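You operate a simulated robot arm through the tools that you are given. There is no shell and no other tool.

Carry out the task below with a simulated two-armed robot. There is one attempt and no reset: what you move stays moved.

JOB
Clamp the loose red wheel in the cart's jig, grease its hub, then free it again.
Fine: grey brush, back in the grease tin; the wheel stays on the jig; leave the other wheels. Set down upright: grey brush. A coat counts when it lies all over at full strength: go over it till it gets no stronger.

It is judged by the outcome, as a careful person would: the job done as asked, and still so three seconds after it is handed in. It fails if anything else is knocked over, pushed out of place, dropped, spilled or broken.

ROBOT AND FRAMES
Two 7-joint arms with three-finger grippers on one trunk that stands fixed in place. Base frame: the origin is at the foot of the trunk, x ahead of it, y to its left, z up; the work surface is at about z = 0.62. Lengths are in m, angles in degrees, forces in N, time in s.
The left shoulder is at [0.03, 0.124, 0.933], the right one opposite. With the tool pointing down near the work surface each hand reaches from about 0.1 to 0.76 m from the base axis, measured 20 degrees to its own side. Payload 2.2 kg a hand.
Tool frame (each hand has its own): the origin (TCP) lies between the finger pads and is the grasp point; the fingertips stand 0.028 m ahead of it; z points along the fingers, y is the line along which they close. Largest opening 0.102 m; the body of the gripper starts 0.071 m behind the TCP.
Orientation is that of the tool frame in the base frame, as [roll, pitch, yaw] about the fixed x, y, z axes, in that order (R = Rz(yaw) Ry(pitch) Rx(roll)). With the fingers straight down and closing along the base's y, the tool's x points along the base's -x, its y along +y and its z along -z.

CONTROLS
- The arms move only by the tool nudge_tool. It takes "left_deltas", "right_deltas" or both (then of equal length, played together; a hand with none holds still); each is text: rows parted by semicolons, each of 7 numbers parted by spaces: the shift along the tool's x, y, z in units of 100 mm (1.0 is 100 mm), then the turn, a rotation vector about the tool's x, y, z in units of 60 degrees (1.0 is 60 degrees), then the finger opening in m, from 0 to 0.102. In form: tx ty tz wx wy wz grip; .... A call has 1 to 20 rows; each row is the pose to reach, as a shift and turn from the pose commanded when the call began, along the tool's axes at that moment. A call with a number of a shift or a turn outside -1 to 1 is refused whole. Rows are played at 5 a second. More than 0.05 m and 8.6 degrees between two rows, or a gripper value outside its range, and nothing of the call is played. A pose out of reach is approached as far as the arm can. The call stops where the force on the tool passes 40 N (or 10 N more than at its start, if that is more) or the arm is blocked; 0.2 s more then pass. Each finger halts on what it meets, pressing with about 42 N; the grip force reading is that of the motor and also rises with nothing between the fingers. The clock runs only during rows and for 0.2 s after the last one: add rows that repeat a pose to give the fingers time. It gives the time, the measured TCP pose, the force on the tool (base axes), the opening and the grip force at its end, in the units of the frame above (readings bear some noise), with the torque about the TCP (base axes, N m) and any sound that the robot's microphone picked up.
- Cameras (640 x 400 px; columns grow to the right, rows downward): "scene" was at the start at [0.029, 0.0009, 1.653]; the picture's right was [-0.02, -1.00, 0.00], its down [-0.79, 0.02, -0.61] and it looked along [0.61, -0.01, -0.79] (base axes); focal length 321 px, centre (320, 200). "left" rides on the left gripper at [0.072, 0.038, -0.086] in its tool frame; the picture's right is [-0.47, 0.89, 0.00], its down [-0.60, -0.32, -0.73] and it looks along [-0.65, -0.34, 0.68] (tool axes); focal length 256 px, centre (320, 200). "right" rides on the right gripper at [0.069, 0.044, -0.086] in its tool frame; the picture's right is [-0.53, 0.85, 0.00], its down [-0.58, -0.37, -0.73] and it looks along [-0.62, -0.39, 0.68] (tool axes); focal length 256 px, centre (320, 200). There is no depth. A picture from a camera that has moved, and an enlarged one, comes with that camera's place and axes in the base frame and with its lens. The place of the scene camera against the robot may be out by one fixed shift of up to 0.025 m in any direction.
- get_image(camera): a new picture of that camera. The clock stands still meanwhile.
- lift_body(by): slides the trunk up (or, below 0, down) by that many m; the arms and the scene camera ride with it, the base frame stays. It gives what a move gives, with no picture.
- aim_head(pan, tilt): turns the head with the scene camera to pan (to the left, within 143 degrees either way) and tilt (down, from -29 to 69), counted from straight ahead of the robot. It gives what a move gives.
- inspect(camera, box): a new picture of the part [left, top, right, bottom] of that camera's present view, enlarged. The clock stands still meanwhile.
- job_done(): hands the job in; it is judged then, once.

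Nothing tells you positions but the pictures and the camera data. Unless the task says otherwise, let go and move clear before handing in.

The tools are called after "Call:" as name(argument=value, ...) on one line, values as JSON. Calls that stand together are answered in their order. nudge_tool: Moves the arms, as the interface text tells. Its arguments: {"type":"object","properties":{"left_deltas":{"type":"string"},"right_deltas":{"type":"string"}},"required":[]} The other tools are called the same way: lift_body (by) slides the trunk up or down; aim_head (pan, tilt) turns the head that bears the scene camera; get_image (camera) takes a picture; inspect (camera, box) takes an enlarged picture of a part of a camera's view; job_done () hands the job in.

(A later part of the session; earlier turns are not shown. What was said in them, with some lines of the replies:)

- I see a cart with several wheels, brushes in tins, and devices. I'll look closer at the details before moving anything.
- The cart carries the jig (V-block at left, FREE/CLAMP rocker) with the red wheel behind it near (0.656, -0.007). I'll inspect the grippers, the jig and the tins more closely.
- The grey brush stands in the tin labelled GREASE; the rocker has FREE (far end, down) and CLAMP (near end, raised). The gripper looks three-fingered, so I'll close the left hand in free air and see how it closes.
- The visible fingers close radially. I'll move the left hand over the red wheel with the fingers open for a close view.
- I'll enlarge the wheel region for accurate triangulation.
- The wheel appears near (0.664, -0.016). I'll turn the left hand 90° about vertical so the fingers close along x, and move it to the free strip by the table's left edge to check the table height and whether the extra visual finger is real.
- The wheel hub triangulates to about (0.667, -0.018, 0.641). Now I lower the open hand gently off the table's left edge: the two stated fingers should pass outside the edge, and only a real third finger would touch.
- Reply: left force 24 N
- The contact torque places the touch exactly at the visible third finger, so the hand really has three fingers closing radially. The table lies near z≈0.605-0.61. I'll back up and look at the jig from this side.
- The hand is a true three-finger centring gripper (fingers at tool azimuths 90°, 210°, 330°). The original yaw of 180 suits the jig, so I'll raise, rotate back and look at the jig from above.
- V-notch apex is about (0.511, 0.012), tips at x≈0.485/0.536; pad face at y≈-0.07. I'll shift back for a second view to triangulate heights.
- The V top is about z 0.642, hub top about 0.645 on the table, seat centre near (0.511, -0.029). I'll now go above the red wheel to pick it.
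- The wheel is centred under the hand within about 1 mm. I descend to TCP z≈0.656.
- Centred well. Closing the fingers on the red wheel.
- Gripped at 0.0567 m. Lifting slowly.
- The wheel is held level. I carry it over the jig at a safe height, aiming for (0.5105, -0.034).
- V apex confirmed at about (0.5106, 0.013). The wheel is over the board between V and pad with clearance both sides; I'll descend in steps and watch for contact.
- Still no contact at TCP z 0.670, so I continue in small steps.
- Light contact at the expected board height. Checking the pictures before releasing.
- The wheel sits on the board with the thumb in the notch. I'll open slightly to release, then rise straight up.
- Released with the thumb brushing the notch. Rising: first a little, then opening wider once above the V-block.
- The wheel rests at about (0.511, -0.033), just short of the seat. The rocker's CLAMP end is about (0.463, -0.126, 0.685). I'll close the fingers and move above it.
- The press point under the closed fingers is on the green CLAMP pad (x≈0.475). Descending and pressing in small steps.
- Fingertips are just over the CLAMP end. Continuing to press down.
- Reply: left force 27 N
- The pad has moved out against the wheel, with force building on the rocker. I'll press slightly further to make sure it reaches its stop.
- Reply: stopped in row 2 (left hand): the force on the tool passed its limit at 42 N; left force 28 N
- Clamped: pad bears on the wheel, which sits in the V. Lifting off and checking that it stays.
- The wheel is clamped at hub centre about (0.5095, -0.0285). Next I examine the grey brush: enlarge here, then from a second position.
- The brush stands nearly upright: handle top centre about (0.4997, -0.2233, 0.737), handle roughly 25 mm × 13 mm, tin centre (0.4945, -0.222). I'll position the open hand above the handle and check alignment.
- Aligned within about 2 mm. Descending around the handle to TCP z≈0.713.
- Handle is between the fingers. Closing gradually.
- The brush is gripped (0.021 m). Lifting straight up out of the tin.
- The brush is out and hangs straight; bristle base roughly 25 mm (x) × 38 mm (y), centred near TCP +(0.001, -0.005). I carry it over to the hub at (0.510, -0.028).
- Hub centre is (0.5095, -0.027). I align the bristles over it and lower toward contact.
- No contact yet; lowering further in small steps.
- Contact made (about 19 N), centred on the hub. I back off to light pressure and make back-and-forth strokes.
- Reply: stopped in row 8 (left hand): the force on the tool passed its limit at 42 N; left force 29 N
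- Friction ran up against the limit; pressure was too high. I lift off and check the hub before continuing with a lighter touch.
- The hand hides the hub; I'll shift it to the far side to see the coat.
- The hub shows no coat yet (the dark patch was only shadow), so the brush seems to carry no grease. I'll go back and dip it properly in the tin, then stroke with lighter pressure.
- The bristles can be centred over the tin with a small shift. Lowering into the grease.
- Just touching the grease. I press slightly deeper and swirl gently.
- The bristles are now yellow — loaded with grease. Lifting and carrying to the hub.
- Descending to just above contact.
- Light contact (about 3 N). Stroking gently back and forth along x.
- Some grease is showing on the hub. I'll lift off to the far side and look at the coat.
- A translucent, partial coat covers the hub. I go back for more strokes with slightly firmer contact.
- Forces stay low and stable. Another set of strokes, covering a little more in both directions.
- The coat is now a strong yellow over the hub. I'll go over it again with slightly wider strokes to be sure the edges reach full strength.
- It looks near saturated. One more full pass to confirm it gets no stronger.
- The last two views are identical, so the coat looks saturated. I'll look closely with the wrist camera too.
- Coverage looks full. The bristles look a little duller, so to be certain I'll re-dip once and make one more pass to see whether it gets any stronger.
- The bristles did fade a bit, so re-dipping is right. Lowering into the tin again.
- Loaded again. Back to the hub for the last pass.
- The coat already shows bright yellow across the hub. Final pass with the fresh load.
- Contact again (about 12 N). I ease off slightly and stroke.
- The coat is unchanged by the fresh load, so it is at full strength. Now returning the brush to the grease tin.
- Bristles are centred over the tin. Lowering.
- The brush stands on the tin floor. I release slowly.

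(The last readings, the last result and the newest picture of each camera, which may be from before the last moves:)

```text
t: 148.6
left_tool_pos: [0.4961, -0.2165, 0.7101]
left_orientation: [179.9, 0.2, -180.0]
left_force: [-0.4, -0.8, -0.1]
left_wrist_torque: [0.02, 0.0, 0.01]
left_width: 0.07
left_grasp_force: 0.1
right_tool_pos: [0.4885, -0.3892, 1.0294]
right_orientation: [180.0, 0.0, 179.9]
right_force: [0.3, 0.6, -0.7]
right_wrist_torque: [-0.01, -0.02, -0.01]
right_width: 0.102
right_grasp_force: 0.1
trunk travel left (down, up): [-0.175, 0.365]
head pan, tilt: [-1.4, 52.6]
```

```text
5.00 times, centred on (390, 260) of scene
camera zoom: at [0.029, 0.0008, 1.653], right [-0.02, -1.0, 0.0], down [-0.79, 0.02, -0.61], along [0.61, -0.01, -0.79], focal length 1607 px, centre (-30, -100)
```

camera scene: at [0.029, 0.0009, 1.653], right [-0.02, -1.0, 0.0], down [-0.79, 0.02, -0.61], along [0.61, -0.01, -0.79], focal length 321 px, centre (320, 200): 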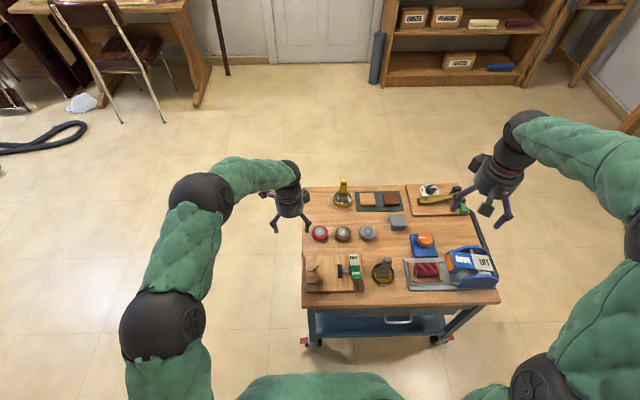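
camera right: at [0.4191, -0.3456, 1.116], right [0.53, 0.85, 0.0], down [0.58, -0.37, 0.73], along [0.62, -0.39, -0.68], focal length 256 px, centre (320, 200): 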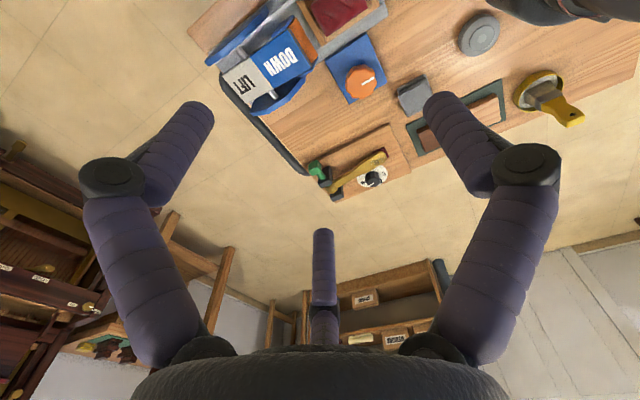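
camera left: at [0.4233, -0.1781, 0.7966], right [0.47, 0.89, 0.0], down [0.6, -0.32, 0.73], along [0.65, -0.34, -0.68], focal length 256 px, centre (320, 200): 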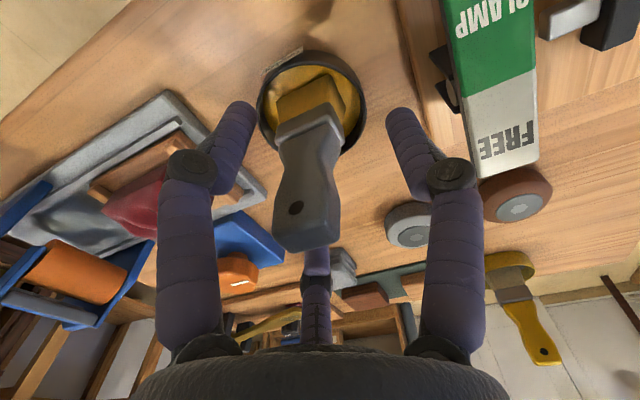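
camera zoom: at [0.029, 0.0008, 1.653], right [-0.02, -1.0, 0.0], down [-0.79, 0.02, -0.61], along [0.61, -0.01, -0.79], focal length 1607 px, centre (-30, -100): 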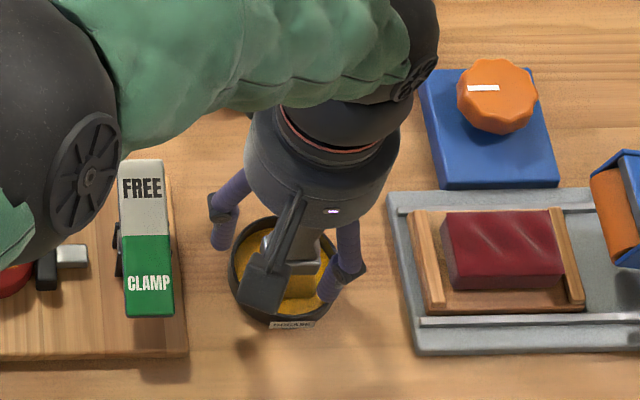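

The brush stands free in the tin. Rising straight up.

Call:
nudge_tool(left_deltas="0 0 -0.1 0 0 0 0.08; 0 0 -0.3 0 0 0 0.08; 0 0 -0.6 0 0 0 0.08; 0 0 -0.9 0 0 0 0.08; 0 0 -1 0 0 0 0.08; 0 0 -1 0 0 0 0.08")

Call:
inspect(camera="left", box=[220, 0, 420, 150])

Call:
inspect(camera="scene", box=[350, 220, 430, 300])

```text
t: 149.9
left_tool_pos: [0.496, -0.2163, 0.8107]
left_orientation: [179.8, 0.2, 180.0]
left_force: [0.9, 0.1, 0.5]
left_wrist_torque: [-0.01, 0.0, -0.01]
left_width: 0.0802
left_grasp_force: 0.1
right_tool_pos: [0.4873, -0.3898, 1.0297]
right_orientation: [180.0, 0.0, -180.0]
right_force: [-0.4, 0.3, -0.9]
right_wrist_torque: [0.02, 0.04, -0.03]
right_width: 0.1021
right_grasp_force: 0.0
trunk travel left (down, up): [-0.175, 0.365]
head pan, tilt: [-1.4, 52.6]
```

```text
2.67 times, centred on (320, 75) of left
camera zoom: at [0.4234, -0.178, 0.8965], right [0.47, 0.89, 0.0], down [0.6, -0.32, 0.73], along [0.65, -0.34, -0.68], focal length 683 px, centre (320, 533)
```

zoom: 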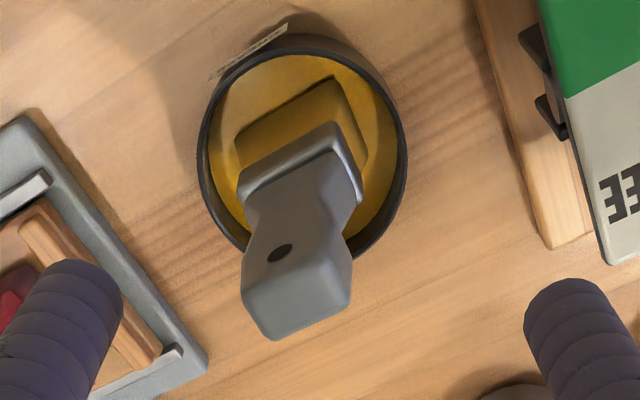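

```text
5.00 times, centred on (390, 260) of scene
camera zoom: at [0.029, 0.0008, 1.653], right [-0.02, -1.0, 0.0], down [-0.79, 0.02, -0.61], along [0.61, -0.01, -0.79], focal length 1607 px, centre (-30, -100)
```

zoom: 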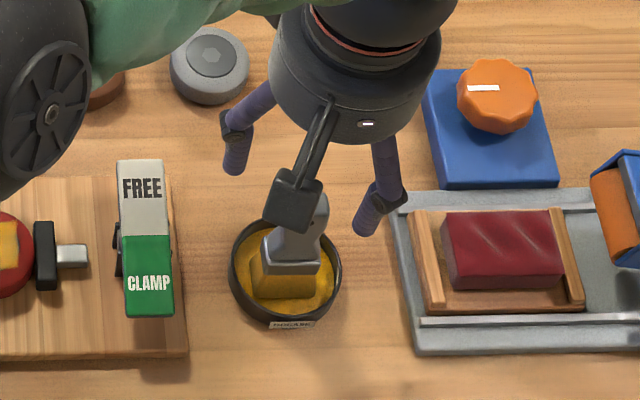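

The brush stands upright in its tin. Next I move closed fingers above the rocker's FREE end near (0.551, -0.127).

Call:
nudge_tool(left_deltas="0 0 -0.2 0 0 0 0.06; -0.15 0.25 -0.2 0 0 0 0.04; -0.3 0.5 -0.2 0 0 0 0.02; -0.45 0.75 -0.2 0 0 0 0; -0.556 0.89 -0.2 0 0 0 0; -0.556 0.89 -0.2 0 0 0 0; -0.556 0.89 -0.2 0 0 0 0")

Call:
get_image(camera="left")

Call:
inspect(camera="left", box=[200, 0, 440, 160])

Call:
inspect(camera="scene", box=[300, 220, 420, 310])

```text
t: 151.6
left_tool_pos: [0.5508, -0.1281, 0.8307]
left_orientation: [179.9, 0.3, -180.0]
left_force: [0.2, -0.4, 0.2]
left_wrist_torque: [-0.01, -0.01, 0.02]
left_width: 0.002
left_grasp_force: 31.6
right_tool_pos: [0.4878, -0.3898, 1.0299]
right_orientation: [-180.0, 0.0, 179.9]
right_force: [0.5, -0.2, 0.2]
right_wrist_torque: [-0.01, 0.02, 0.0]
right_width: 0.1022
right_grasp_force: 0.0
trunk travel left (down, up): [-0.175, 0.365]
head pan, tilt: [-1.4, 52.6]
```

```text
taken
camera left: at [0.4786, -0.0897, 0.9167], right [0.47, 0.89, 0.0], down [0.6, -0.32, 0.73], along [0.65, -0.34, -0.68], focal length 256 px, centre (320, 200)
```

left: 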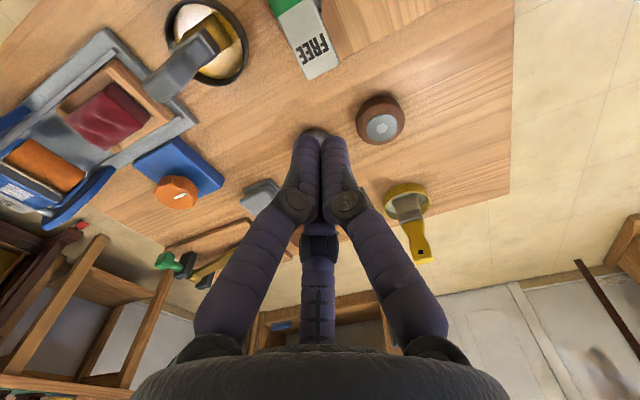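

```text
2.50 times, centred on (320, 80) of left
camera zoom: at [0.4786, -0.0897, 0.9167], right [0.47, 0.89, 0.0], down [0.6, -0.32, 0.73], along [0.65, -0.34, -0.68], focal length 640 px, centre (320, 500)
```

zoom: 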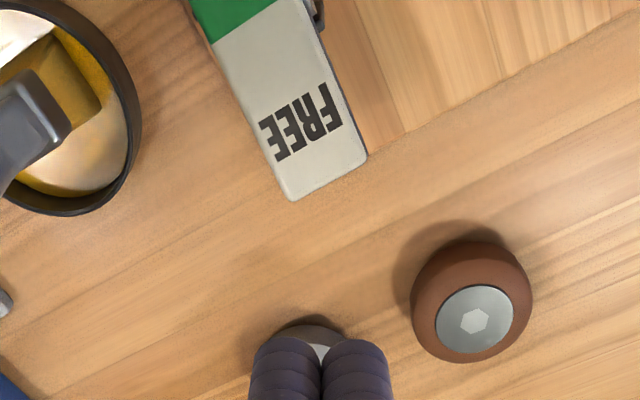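

```text
4.44 times, centred on (360, 265) of scene
camera zoom: at [0.029, 0.0009, 1.653], right [-0.02, -1.0, 0.0], down [-0.79, 0.02, -0.61], along [0.61, -0.01, -0.79], focal length 1429 px, centre (142, -89)
```

zoom: 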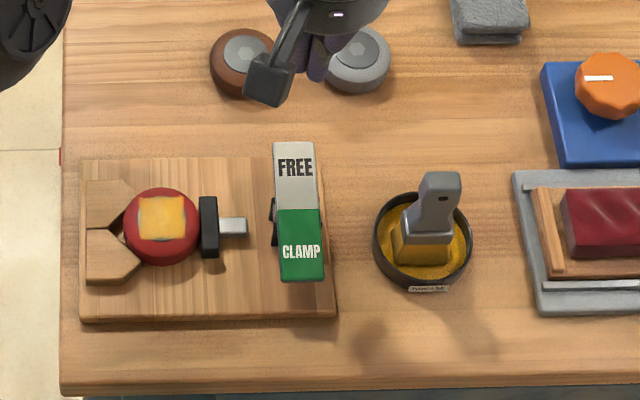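

FREE end edge is at x≈0.5565; I press at x≈0.545.

Call:
nudge_tool(left_deltas="0.06 0 0.3 0 0 0 0; 0.06 0 0.6 0 0 0 0; 0.06 0 0.9 0 0 0 0; 0.06 0 1 0 0 0 0; 0.06 0 1 0 0 0 0")

Call:
inspect(camera="left", box=[200, 0, 440, 160])

Call:
nudge_tool(left_deltas="0 0 0.04 0 0 0 0; 0 0 0.08 0 0 0 0; 0 0 0.12 0 0 0 0; 0 0 0.16 0 0 0 0; 0 0 0.16 0 0 0 0")

```text
t: 152.8
left_tool_pos: [0.546, -0.1277, 0.7292]
left_orientation: [179.9, 0.4, 179.9]
left_force: [-0.5, 0.4, 0.5]
left_wrist_torque: [0.03, 0.0, -0.01]
left_width: 0.0023
left_grasp_force: 31.4
right_tool_pos: [0.4873, -0.3897, 1.0294]
right_orientation: [-179.9, 0.1, -180.0]
right_force: [0.3, -0.2, 0.6]
right_wrist_torque: [-0.01, -0.02, 0.02]
right_width: 0.1019
right_grasp_force: 0.0
trunk travel left (down, up): [-0.175, 0.365]
head pan, tilt: [-1.4, 52.6]
```

```text
2.50 times, centred on (320, 80) of left
camera zoom: at [0.4731, -0.0896, 0.8159], right [0.47, 0.89, 0.0], down [0.6, -0.32, 0.73], along [0.65, -0.34, -0.68], focal length 640 px, centre (320, 500)
```

zoom: 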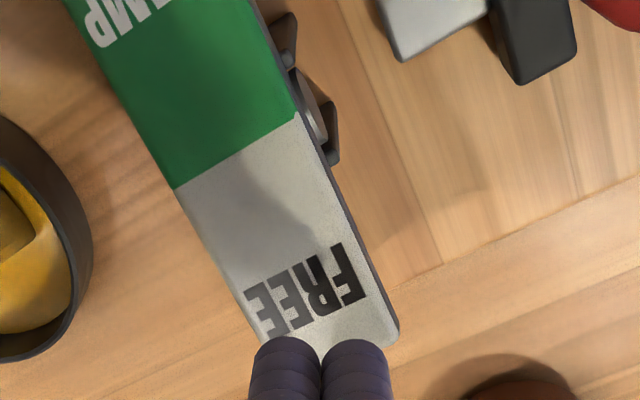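

```text
t: 153.9
left_tool_pos: [0.5451, -0.1275, 0.7141]
left_orientation: [179.9, 0.2, 180.0]
left_force: [1.0, 0.1, -0.2]
left_wrist_torque: [0.02, 0.03, -0.01]
left_width: 0.0021
left_grasp_force: 31.3
right_tool_pos: [0.4875, -0.3895, 1.0297]
right_orientation: [-180.0, 0.0, 180.0]
right_force: [0.8, 0.1, 0.3]
right_wrist_torque: [-0.03, -0.03, -0.01]
right_width: 0.1021
right_grasp_force: 0.0
trunk travel left (down, up): [-0.175, 0.365]
head pan, tilt: [-1.4, 52.6]
```

Just above the FREE pad. Pressing in steps.

Call:
nudge_tool(left_deltas="0 0 0.03 0 0 0 0; 0 0 0.06 0 0 0 0; 0 0 0.09 0 0 0 0; 0 0 0.12 0 0 0 0; 0 0 0.12 0 0 0 0")

Call:
nudge_tool(left_deltas="0 0 0.02 0 0 0 0; 0 0 0.04 0 0 0 0; 0 0 0.06 0 0 0 0; 0 0 0.06 0 0 0 0")

Call:
inspect(camera="scene", box=[300, 230, 400, 300])

Call:
inspect(camera="left", box=[200, 0, 440, 160])

```text
t: 155.2
left_tool_pos: [0.5456, -0.128, 0.7017]
left_orientation: [180.0, 0.2, -180.0]
left_force: [0.5, -0.4, -0.5]
left_wrist_torque: [-0.01, 0.0, 0.03]
left_width: 0.002
left_grasp_force: 31.3
right_tool_pos: [0.4866, -0.3896, 1.0293]
right_orientation: [180.0, 0.0, -180.0]
right_force: [-0.2, 0.1, 0.3]
right_wrist_torque: [-0.01, -0.03, 0.02]
right_width: 0.102
right_grasp_force: 0.1
trunk travel left (down, up): [-0.175, 0.365]
head pan, tilt: [-1.4, 52.6]
```

```text
t: 156.2
left_tool_pos: [0.5455, -0.129, 0.6966]
left_orientation: [179.8, 0.2, -180.0]
left_force: [-1.0, 0.0, 4.8]
left_wrist_torque: [-0.05, 0.09, -0.03]
left_width: 0.002
left_grasp_force: 31.3
right_tool_pos: [0.4874, -0.3891, 1.0292]
right_orientation: [-180.0, 0.0, -180.0]
right_force: [-0.4, 0.6, -0.2]
right_wrist_torque: [0.0, -0.01, 0.01]
right_width: 0.1021
right_grasp_force: 0.0
trunk travel left (down, up): [-0.175, 0.365]
head pan, tilt: [-1.4, 52.6]
```

```text
5.71 times, centred on (350, 265) of scene
camera zoom: at [0.0285, 0.0009, 1.6531], right [-0.02, -1.0, 0.0], down [-0.79, 0.02, -0.61], along [0.61, -0.01, -0.79], focal length 1837 px, centre (149, -171)
```

zoom: 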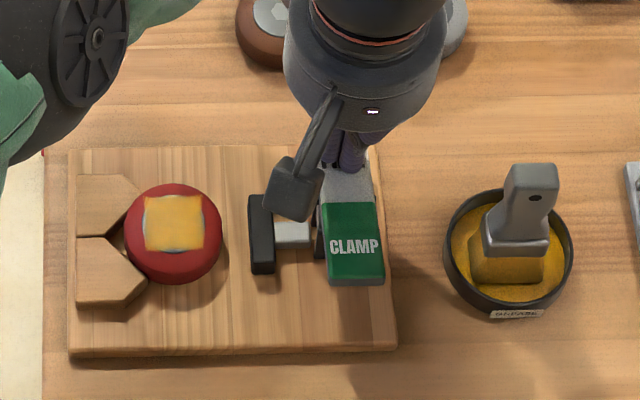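

```text
2.50 times, centred on (320, 80) of left
camera zoom: at [0.4734, -0.0895, 0.7829], right [0.47, 0.89, 0.0], down [0.6, -0.32, 0.73], along [0.65, -0.34, -0.68], focal length 640 px, centre (320, 500)
```

zoom: 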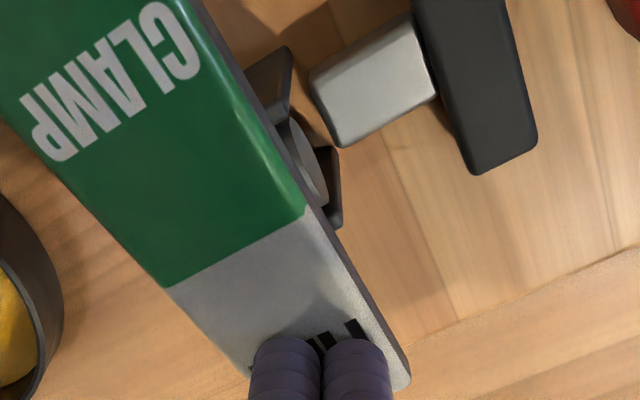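

The pad has retracted, leaving the wheel free in the V. I press a touch more to be sure it is at its stop, then lift away.

Call:
nudge_tool(left_deltas="0 0 0.01 0 0 0 0; 0 0 0.02 0 0 0 0; 0 0 0.02 0 0 0 0")

Call:
nudge_tool(left_deltas="0 0 -0.2 0 0 0 0; 0 0 -0.5 0 0 0 0; 0 0 -0.9 0 0 0 0; 0 0 -1 0 0 0 0; 0 0 -1 0 0 0 0")

Call:
inspect(camera="scene", box=[300, 230, 420, 310])

```text
t: 156.9
left_tool_pos: [0.5461, -0.127, 0.6969]
left_orientation: [-180.0, 0.3, 180.0]
left_force: [-4.2, -0.9, 20.1]
left_wrist_torque: [-0.13, 0.35, 0.0]
left_width: 0.0025
left_grasp_force: 31.6
right_tool_pos: [0.4854, -0.3894, 1.0303]
right_orientation: [-179.9, 0.1, 180.0]
right_force: [-0.7, 0.5, -0.9]
right_wrist_torque: [-0.01, -0.02, -0.02]
right_width: 0.1019
right_grasp_force: 0.1
trunk travel left (down, up): [-0.175, 0.365]
head pan, tilt: [-1.4, 52.6]
```

```text
t: 158.2
left_tool_pos: [0.5444, -0.1275, 0.7956]
left_orientation: [179.9, 0.1, 180.0]
left_force: [0.6, 0.6, 1.0]
left_wrist_torque: [-0.01, 0.0, 0.01]
left_width: 0.0019
left_grasp_force: 31.5
right_tool_pos: [0.4866, -0.3898, 1.03]
right_orientation: [180.0, -0.1, -179.9]
right_force: [0.2, 0.0, -0.3]
right_wrist_torque: [-0.03, -0.01, -0.02]
right_width: 0.1021
right_grasp_force: 0.1
trunk travel left (down, up): [-0.175, 0.365]
head pan, tilt: [-1.4, 52.6]
```

```text
5.00 times, centred on (360, 270) of scene
camera zoom: at [0.0288, 0.0009, 1.653], right [-0.02, -1.0, 0.0], down [-0.79, 0.02, -0.61], along [0.61, -0.01, -0.79], focal length 1607 px, centre (120, -150)
```

zoom: 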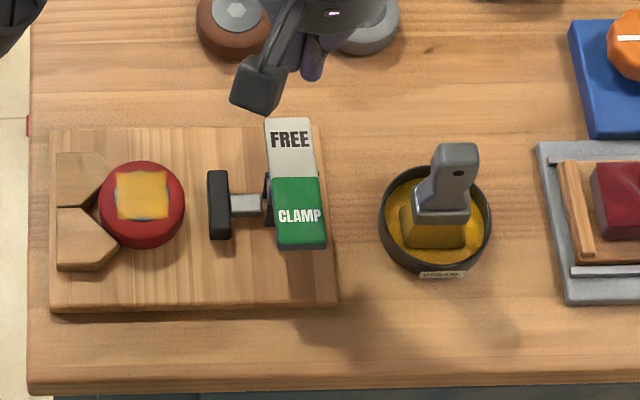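

The clamp is open, the wheel rests in the V, the brush stands in the tin. I'll move the left arm clear and check the whole scene.

Call:
nudge_tool(left_deltas="0 0 -0.4 0 0 0 0.02; 0 0.2 -0.8 0 0 0 0.05; 0 0.5 -1 0 0 0 0.08; 0 0.8 -1 0 0 0 0.1; 0 1 -1 0 0 0 0.1; 0 1 -1 0 0 0 0.1")

Call:
nudge_tool(left_deltas="0 0.4 -0.2 0 0 0 0.1; 0 0.8 -0.4 0 0 0 0.1; 0 1 -0.6 0 0 0 0.1; 0 1 -0.6 0 0 0 0.1")

Call:
nudge_tool(left_deltas="0 0.4 0 0 0 0 0.1; 0 0.8 0 0 0 0 0.1; 0 0.9 0 0 0 0 0.1; 0 0.9 0 0 0 0 0.1")

Call:
get_image(camera="scene")

Call:
inspect(camera="scene", box=[290, 170, 400, 310])

Call:
inspect(camera="scene", box=[390, 170, 510, 310])

```text
t: 159.6
left_tool_pos: [0.5426, -0.0273, 0.8948]
left_orientation: [179.9, 0.2, 180.0]
left_force: [-1.3, -0.8, -0.1]
left_wrist_torque: [-0.03, 0.0, -0.04]
left_width: 0.1001
left_grasp_force: 0.0
right_tool_pos: [0.487, -0.3892, 1.0289]
right_orientation: [179.9, 0.0, -180.0]
right_force: [0.0, 0.0, 1.0]
right_wrist_torque: [-0.04, 0.02, -0.02]
right_width: 0.1021
right_grasp_force: 0.1
trunk travel left (down, up): [-0.175, 0.365]
head pan, tilt: [-1.4, 52.6]
```

```text
t: 160.6
left_tool_pos: [0.5444, 0.0722, 0.9542]
left_orientation: [180.0, 0.2, -180.0]
left_force: [-0.8, 0.3, -0.2]
left_wrist_torque: [0.0, 0.0, 0.0]
left_width: 0.1001
left_grasp_force: 0.1
right_tool_pos: [0.4876, -0.3883, 1.0288]
right_orientation: [179.9, 0.0, -179.9]
right_force: [0.2, 0.1, 0.1]
right_wrist_torque: [-0.02, -0.03, 0.0]
right_width: 0.1018
right_grasp_force: 0.0
trunk travel left (down, up): [-0.175, 0.365]
head pan, tilt: [-1.4, 52.6]
```

```text
t: 161.6
left_tool_pos: [0.5442, 0.1619, 0.9557]
left_orientation: [179.8, 0.2, -179.9]
left_force: [-0.7, 0.6, 0.0]
left_wrist_torque: [0.01, 0.0, 0.01]
left_width: 0.1003
left_grasp_force: 0.1
right_tool_pos: [0.4872, -0.3897, 1.0306]
right_orientation: [-180.0, 0.0, 180.0]
right_force: [0.3, 0.1, -0.1]
right_wrist_torque: [0.01, 0.01, 0.06]
right_width: 0.1022
right_grasp_force: 0.2
trunk travel left (down, up): [-0.175, 0.365]
head pan, tilt: [-1.4, 52.6]
```

```text
taken
camera scene: at [0.0289, 0.0009, 1.653], right [-0.02, -1.0, 0.0], down [-0.79, 0.02, -0.61], along [0.61, -0.01, -0.79], focal length 321 px, centre (320, 200)
```

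scene: 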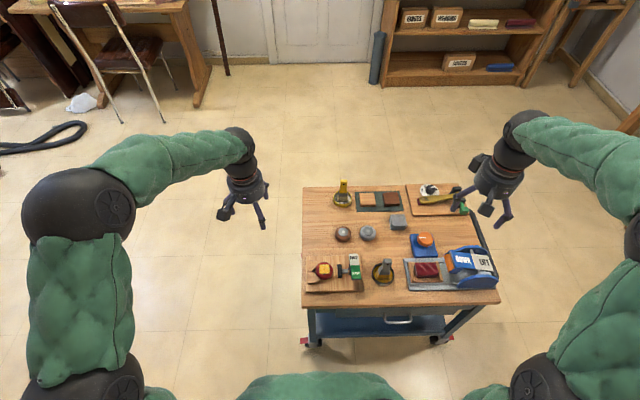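

```text
2.86 times, centred on (345, 240) of scene
camera zoom: at [0.0289, 0.0009, 1.653], right [-0.02, -1.0, 0.0], down [-0.79, 0.02, -0.61], along [0.61, -0.01, -0.79], focal length 918 px, centre (249, 86)
```

zoom: 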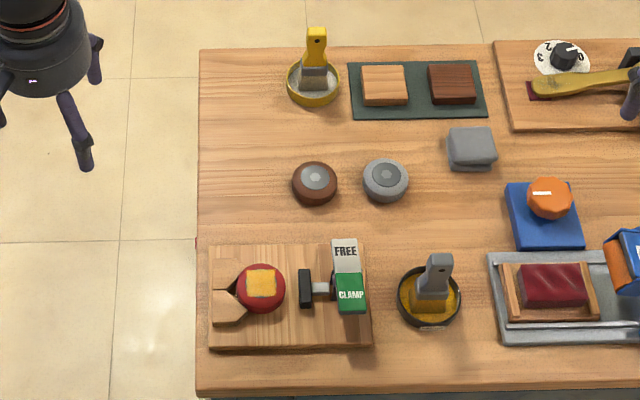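

```text
2.86 times, centred on (450, 240) of scene
camera zoom: at [0.0289, 0.0009, 1.653], right [-0.02, -1.0, 0.0], down [-0.79, 0.02, -0.61], along [0.61, -0.01, -0.79], focal length 918 px, centre (-51, 86)
```

zoom: 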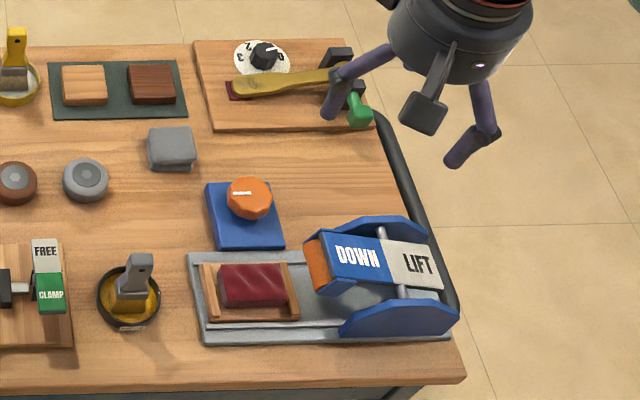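

Everything else is where it was. A last close look at the coat and the brush.

Call:
inspect(camera="scene", box=[320, 255, 348, 280])

Call:
inspect(camera="left", box=[60, 20, 280, 160])

Call:
inspect(camera="scene", box=[365, 250, 405, 290])

```text
16.00 times, centred on (334, 268) of scene
camera zoom: at [0.0289, 0.0009, 1.653], right [-0.02, -1.0, 0.0], down [-0.79, 0.02, -0.61], along [0.61, -0.01, -0.79], focal length 5143 px, centre (96, -880)
```

zoom: 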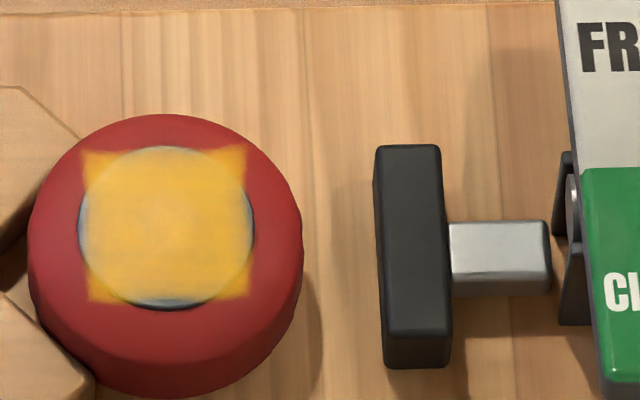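

```text
2.86 times, centred on (170, 90) of left
camera zoom: at [0.4717, 0.2004, 1.0418], right [0.47, 0.89, 0.0], down [0.6, -0.32, 0.73], along [0.65, -0.34, -0.68], focal length 731 px, centre (749, 514)
```

zoom: 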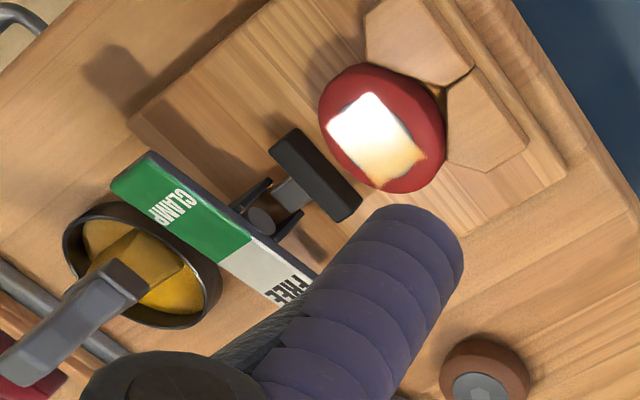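

```text
10.00 times, centred on (385, 270) of scene
camera zoom: at [0.0289, 0.0009, 1.653], right [-0.02, -1.0, 0.0], down [-0.79, 0.02, -0.61], along [0.61, -0.01, -0.79], focal length 3214 px, centre (-330, -500)
```

zoom: 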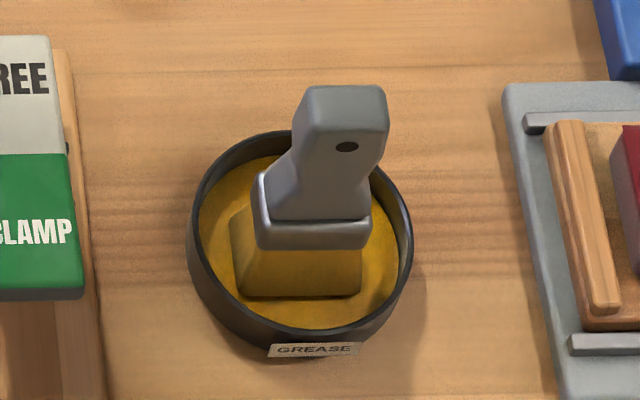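

The coat is even and glossy over the whole hub, and the wheel sits free on the jig with the rocker at FREE. The grey brush stands upright in the grease tin, the other items have not moved, and both hands are clear, so I'm handing in.

Call:
job_done()

```text
The job is handed in.
```

The red wheel was clamped in the jig, its hub greased, and the clamp released. I have handed the job in and don't have the verdict.

- **Wheel:** It rests in the V of the jig with the clamp pad pulled back and the lever at FREE.
- **Coat:** The hub is an even, glossy yellow. I dipped the brush a second time and went over the hub again, and the coat got no stronger. A little grease lies on the red rim at the corners of the patch, because the brush head is wider than the hub.
- **Brush:** The first pass left no grease, so I dipped the brush before stroking the hub again. The grey brush is back in the grease tin, standing upright.
- **Everything else:** The other wheels, the yellow brush and the other items on the cart look unmoved in the final pictures, and both hands are clear.

The hands turned out to have three fingers closing on a centre, not two as described, so I adjusted the grips for that.
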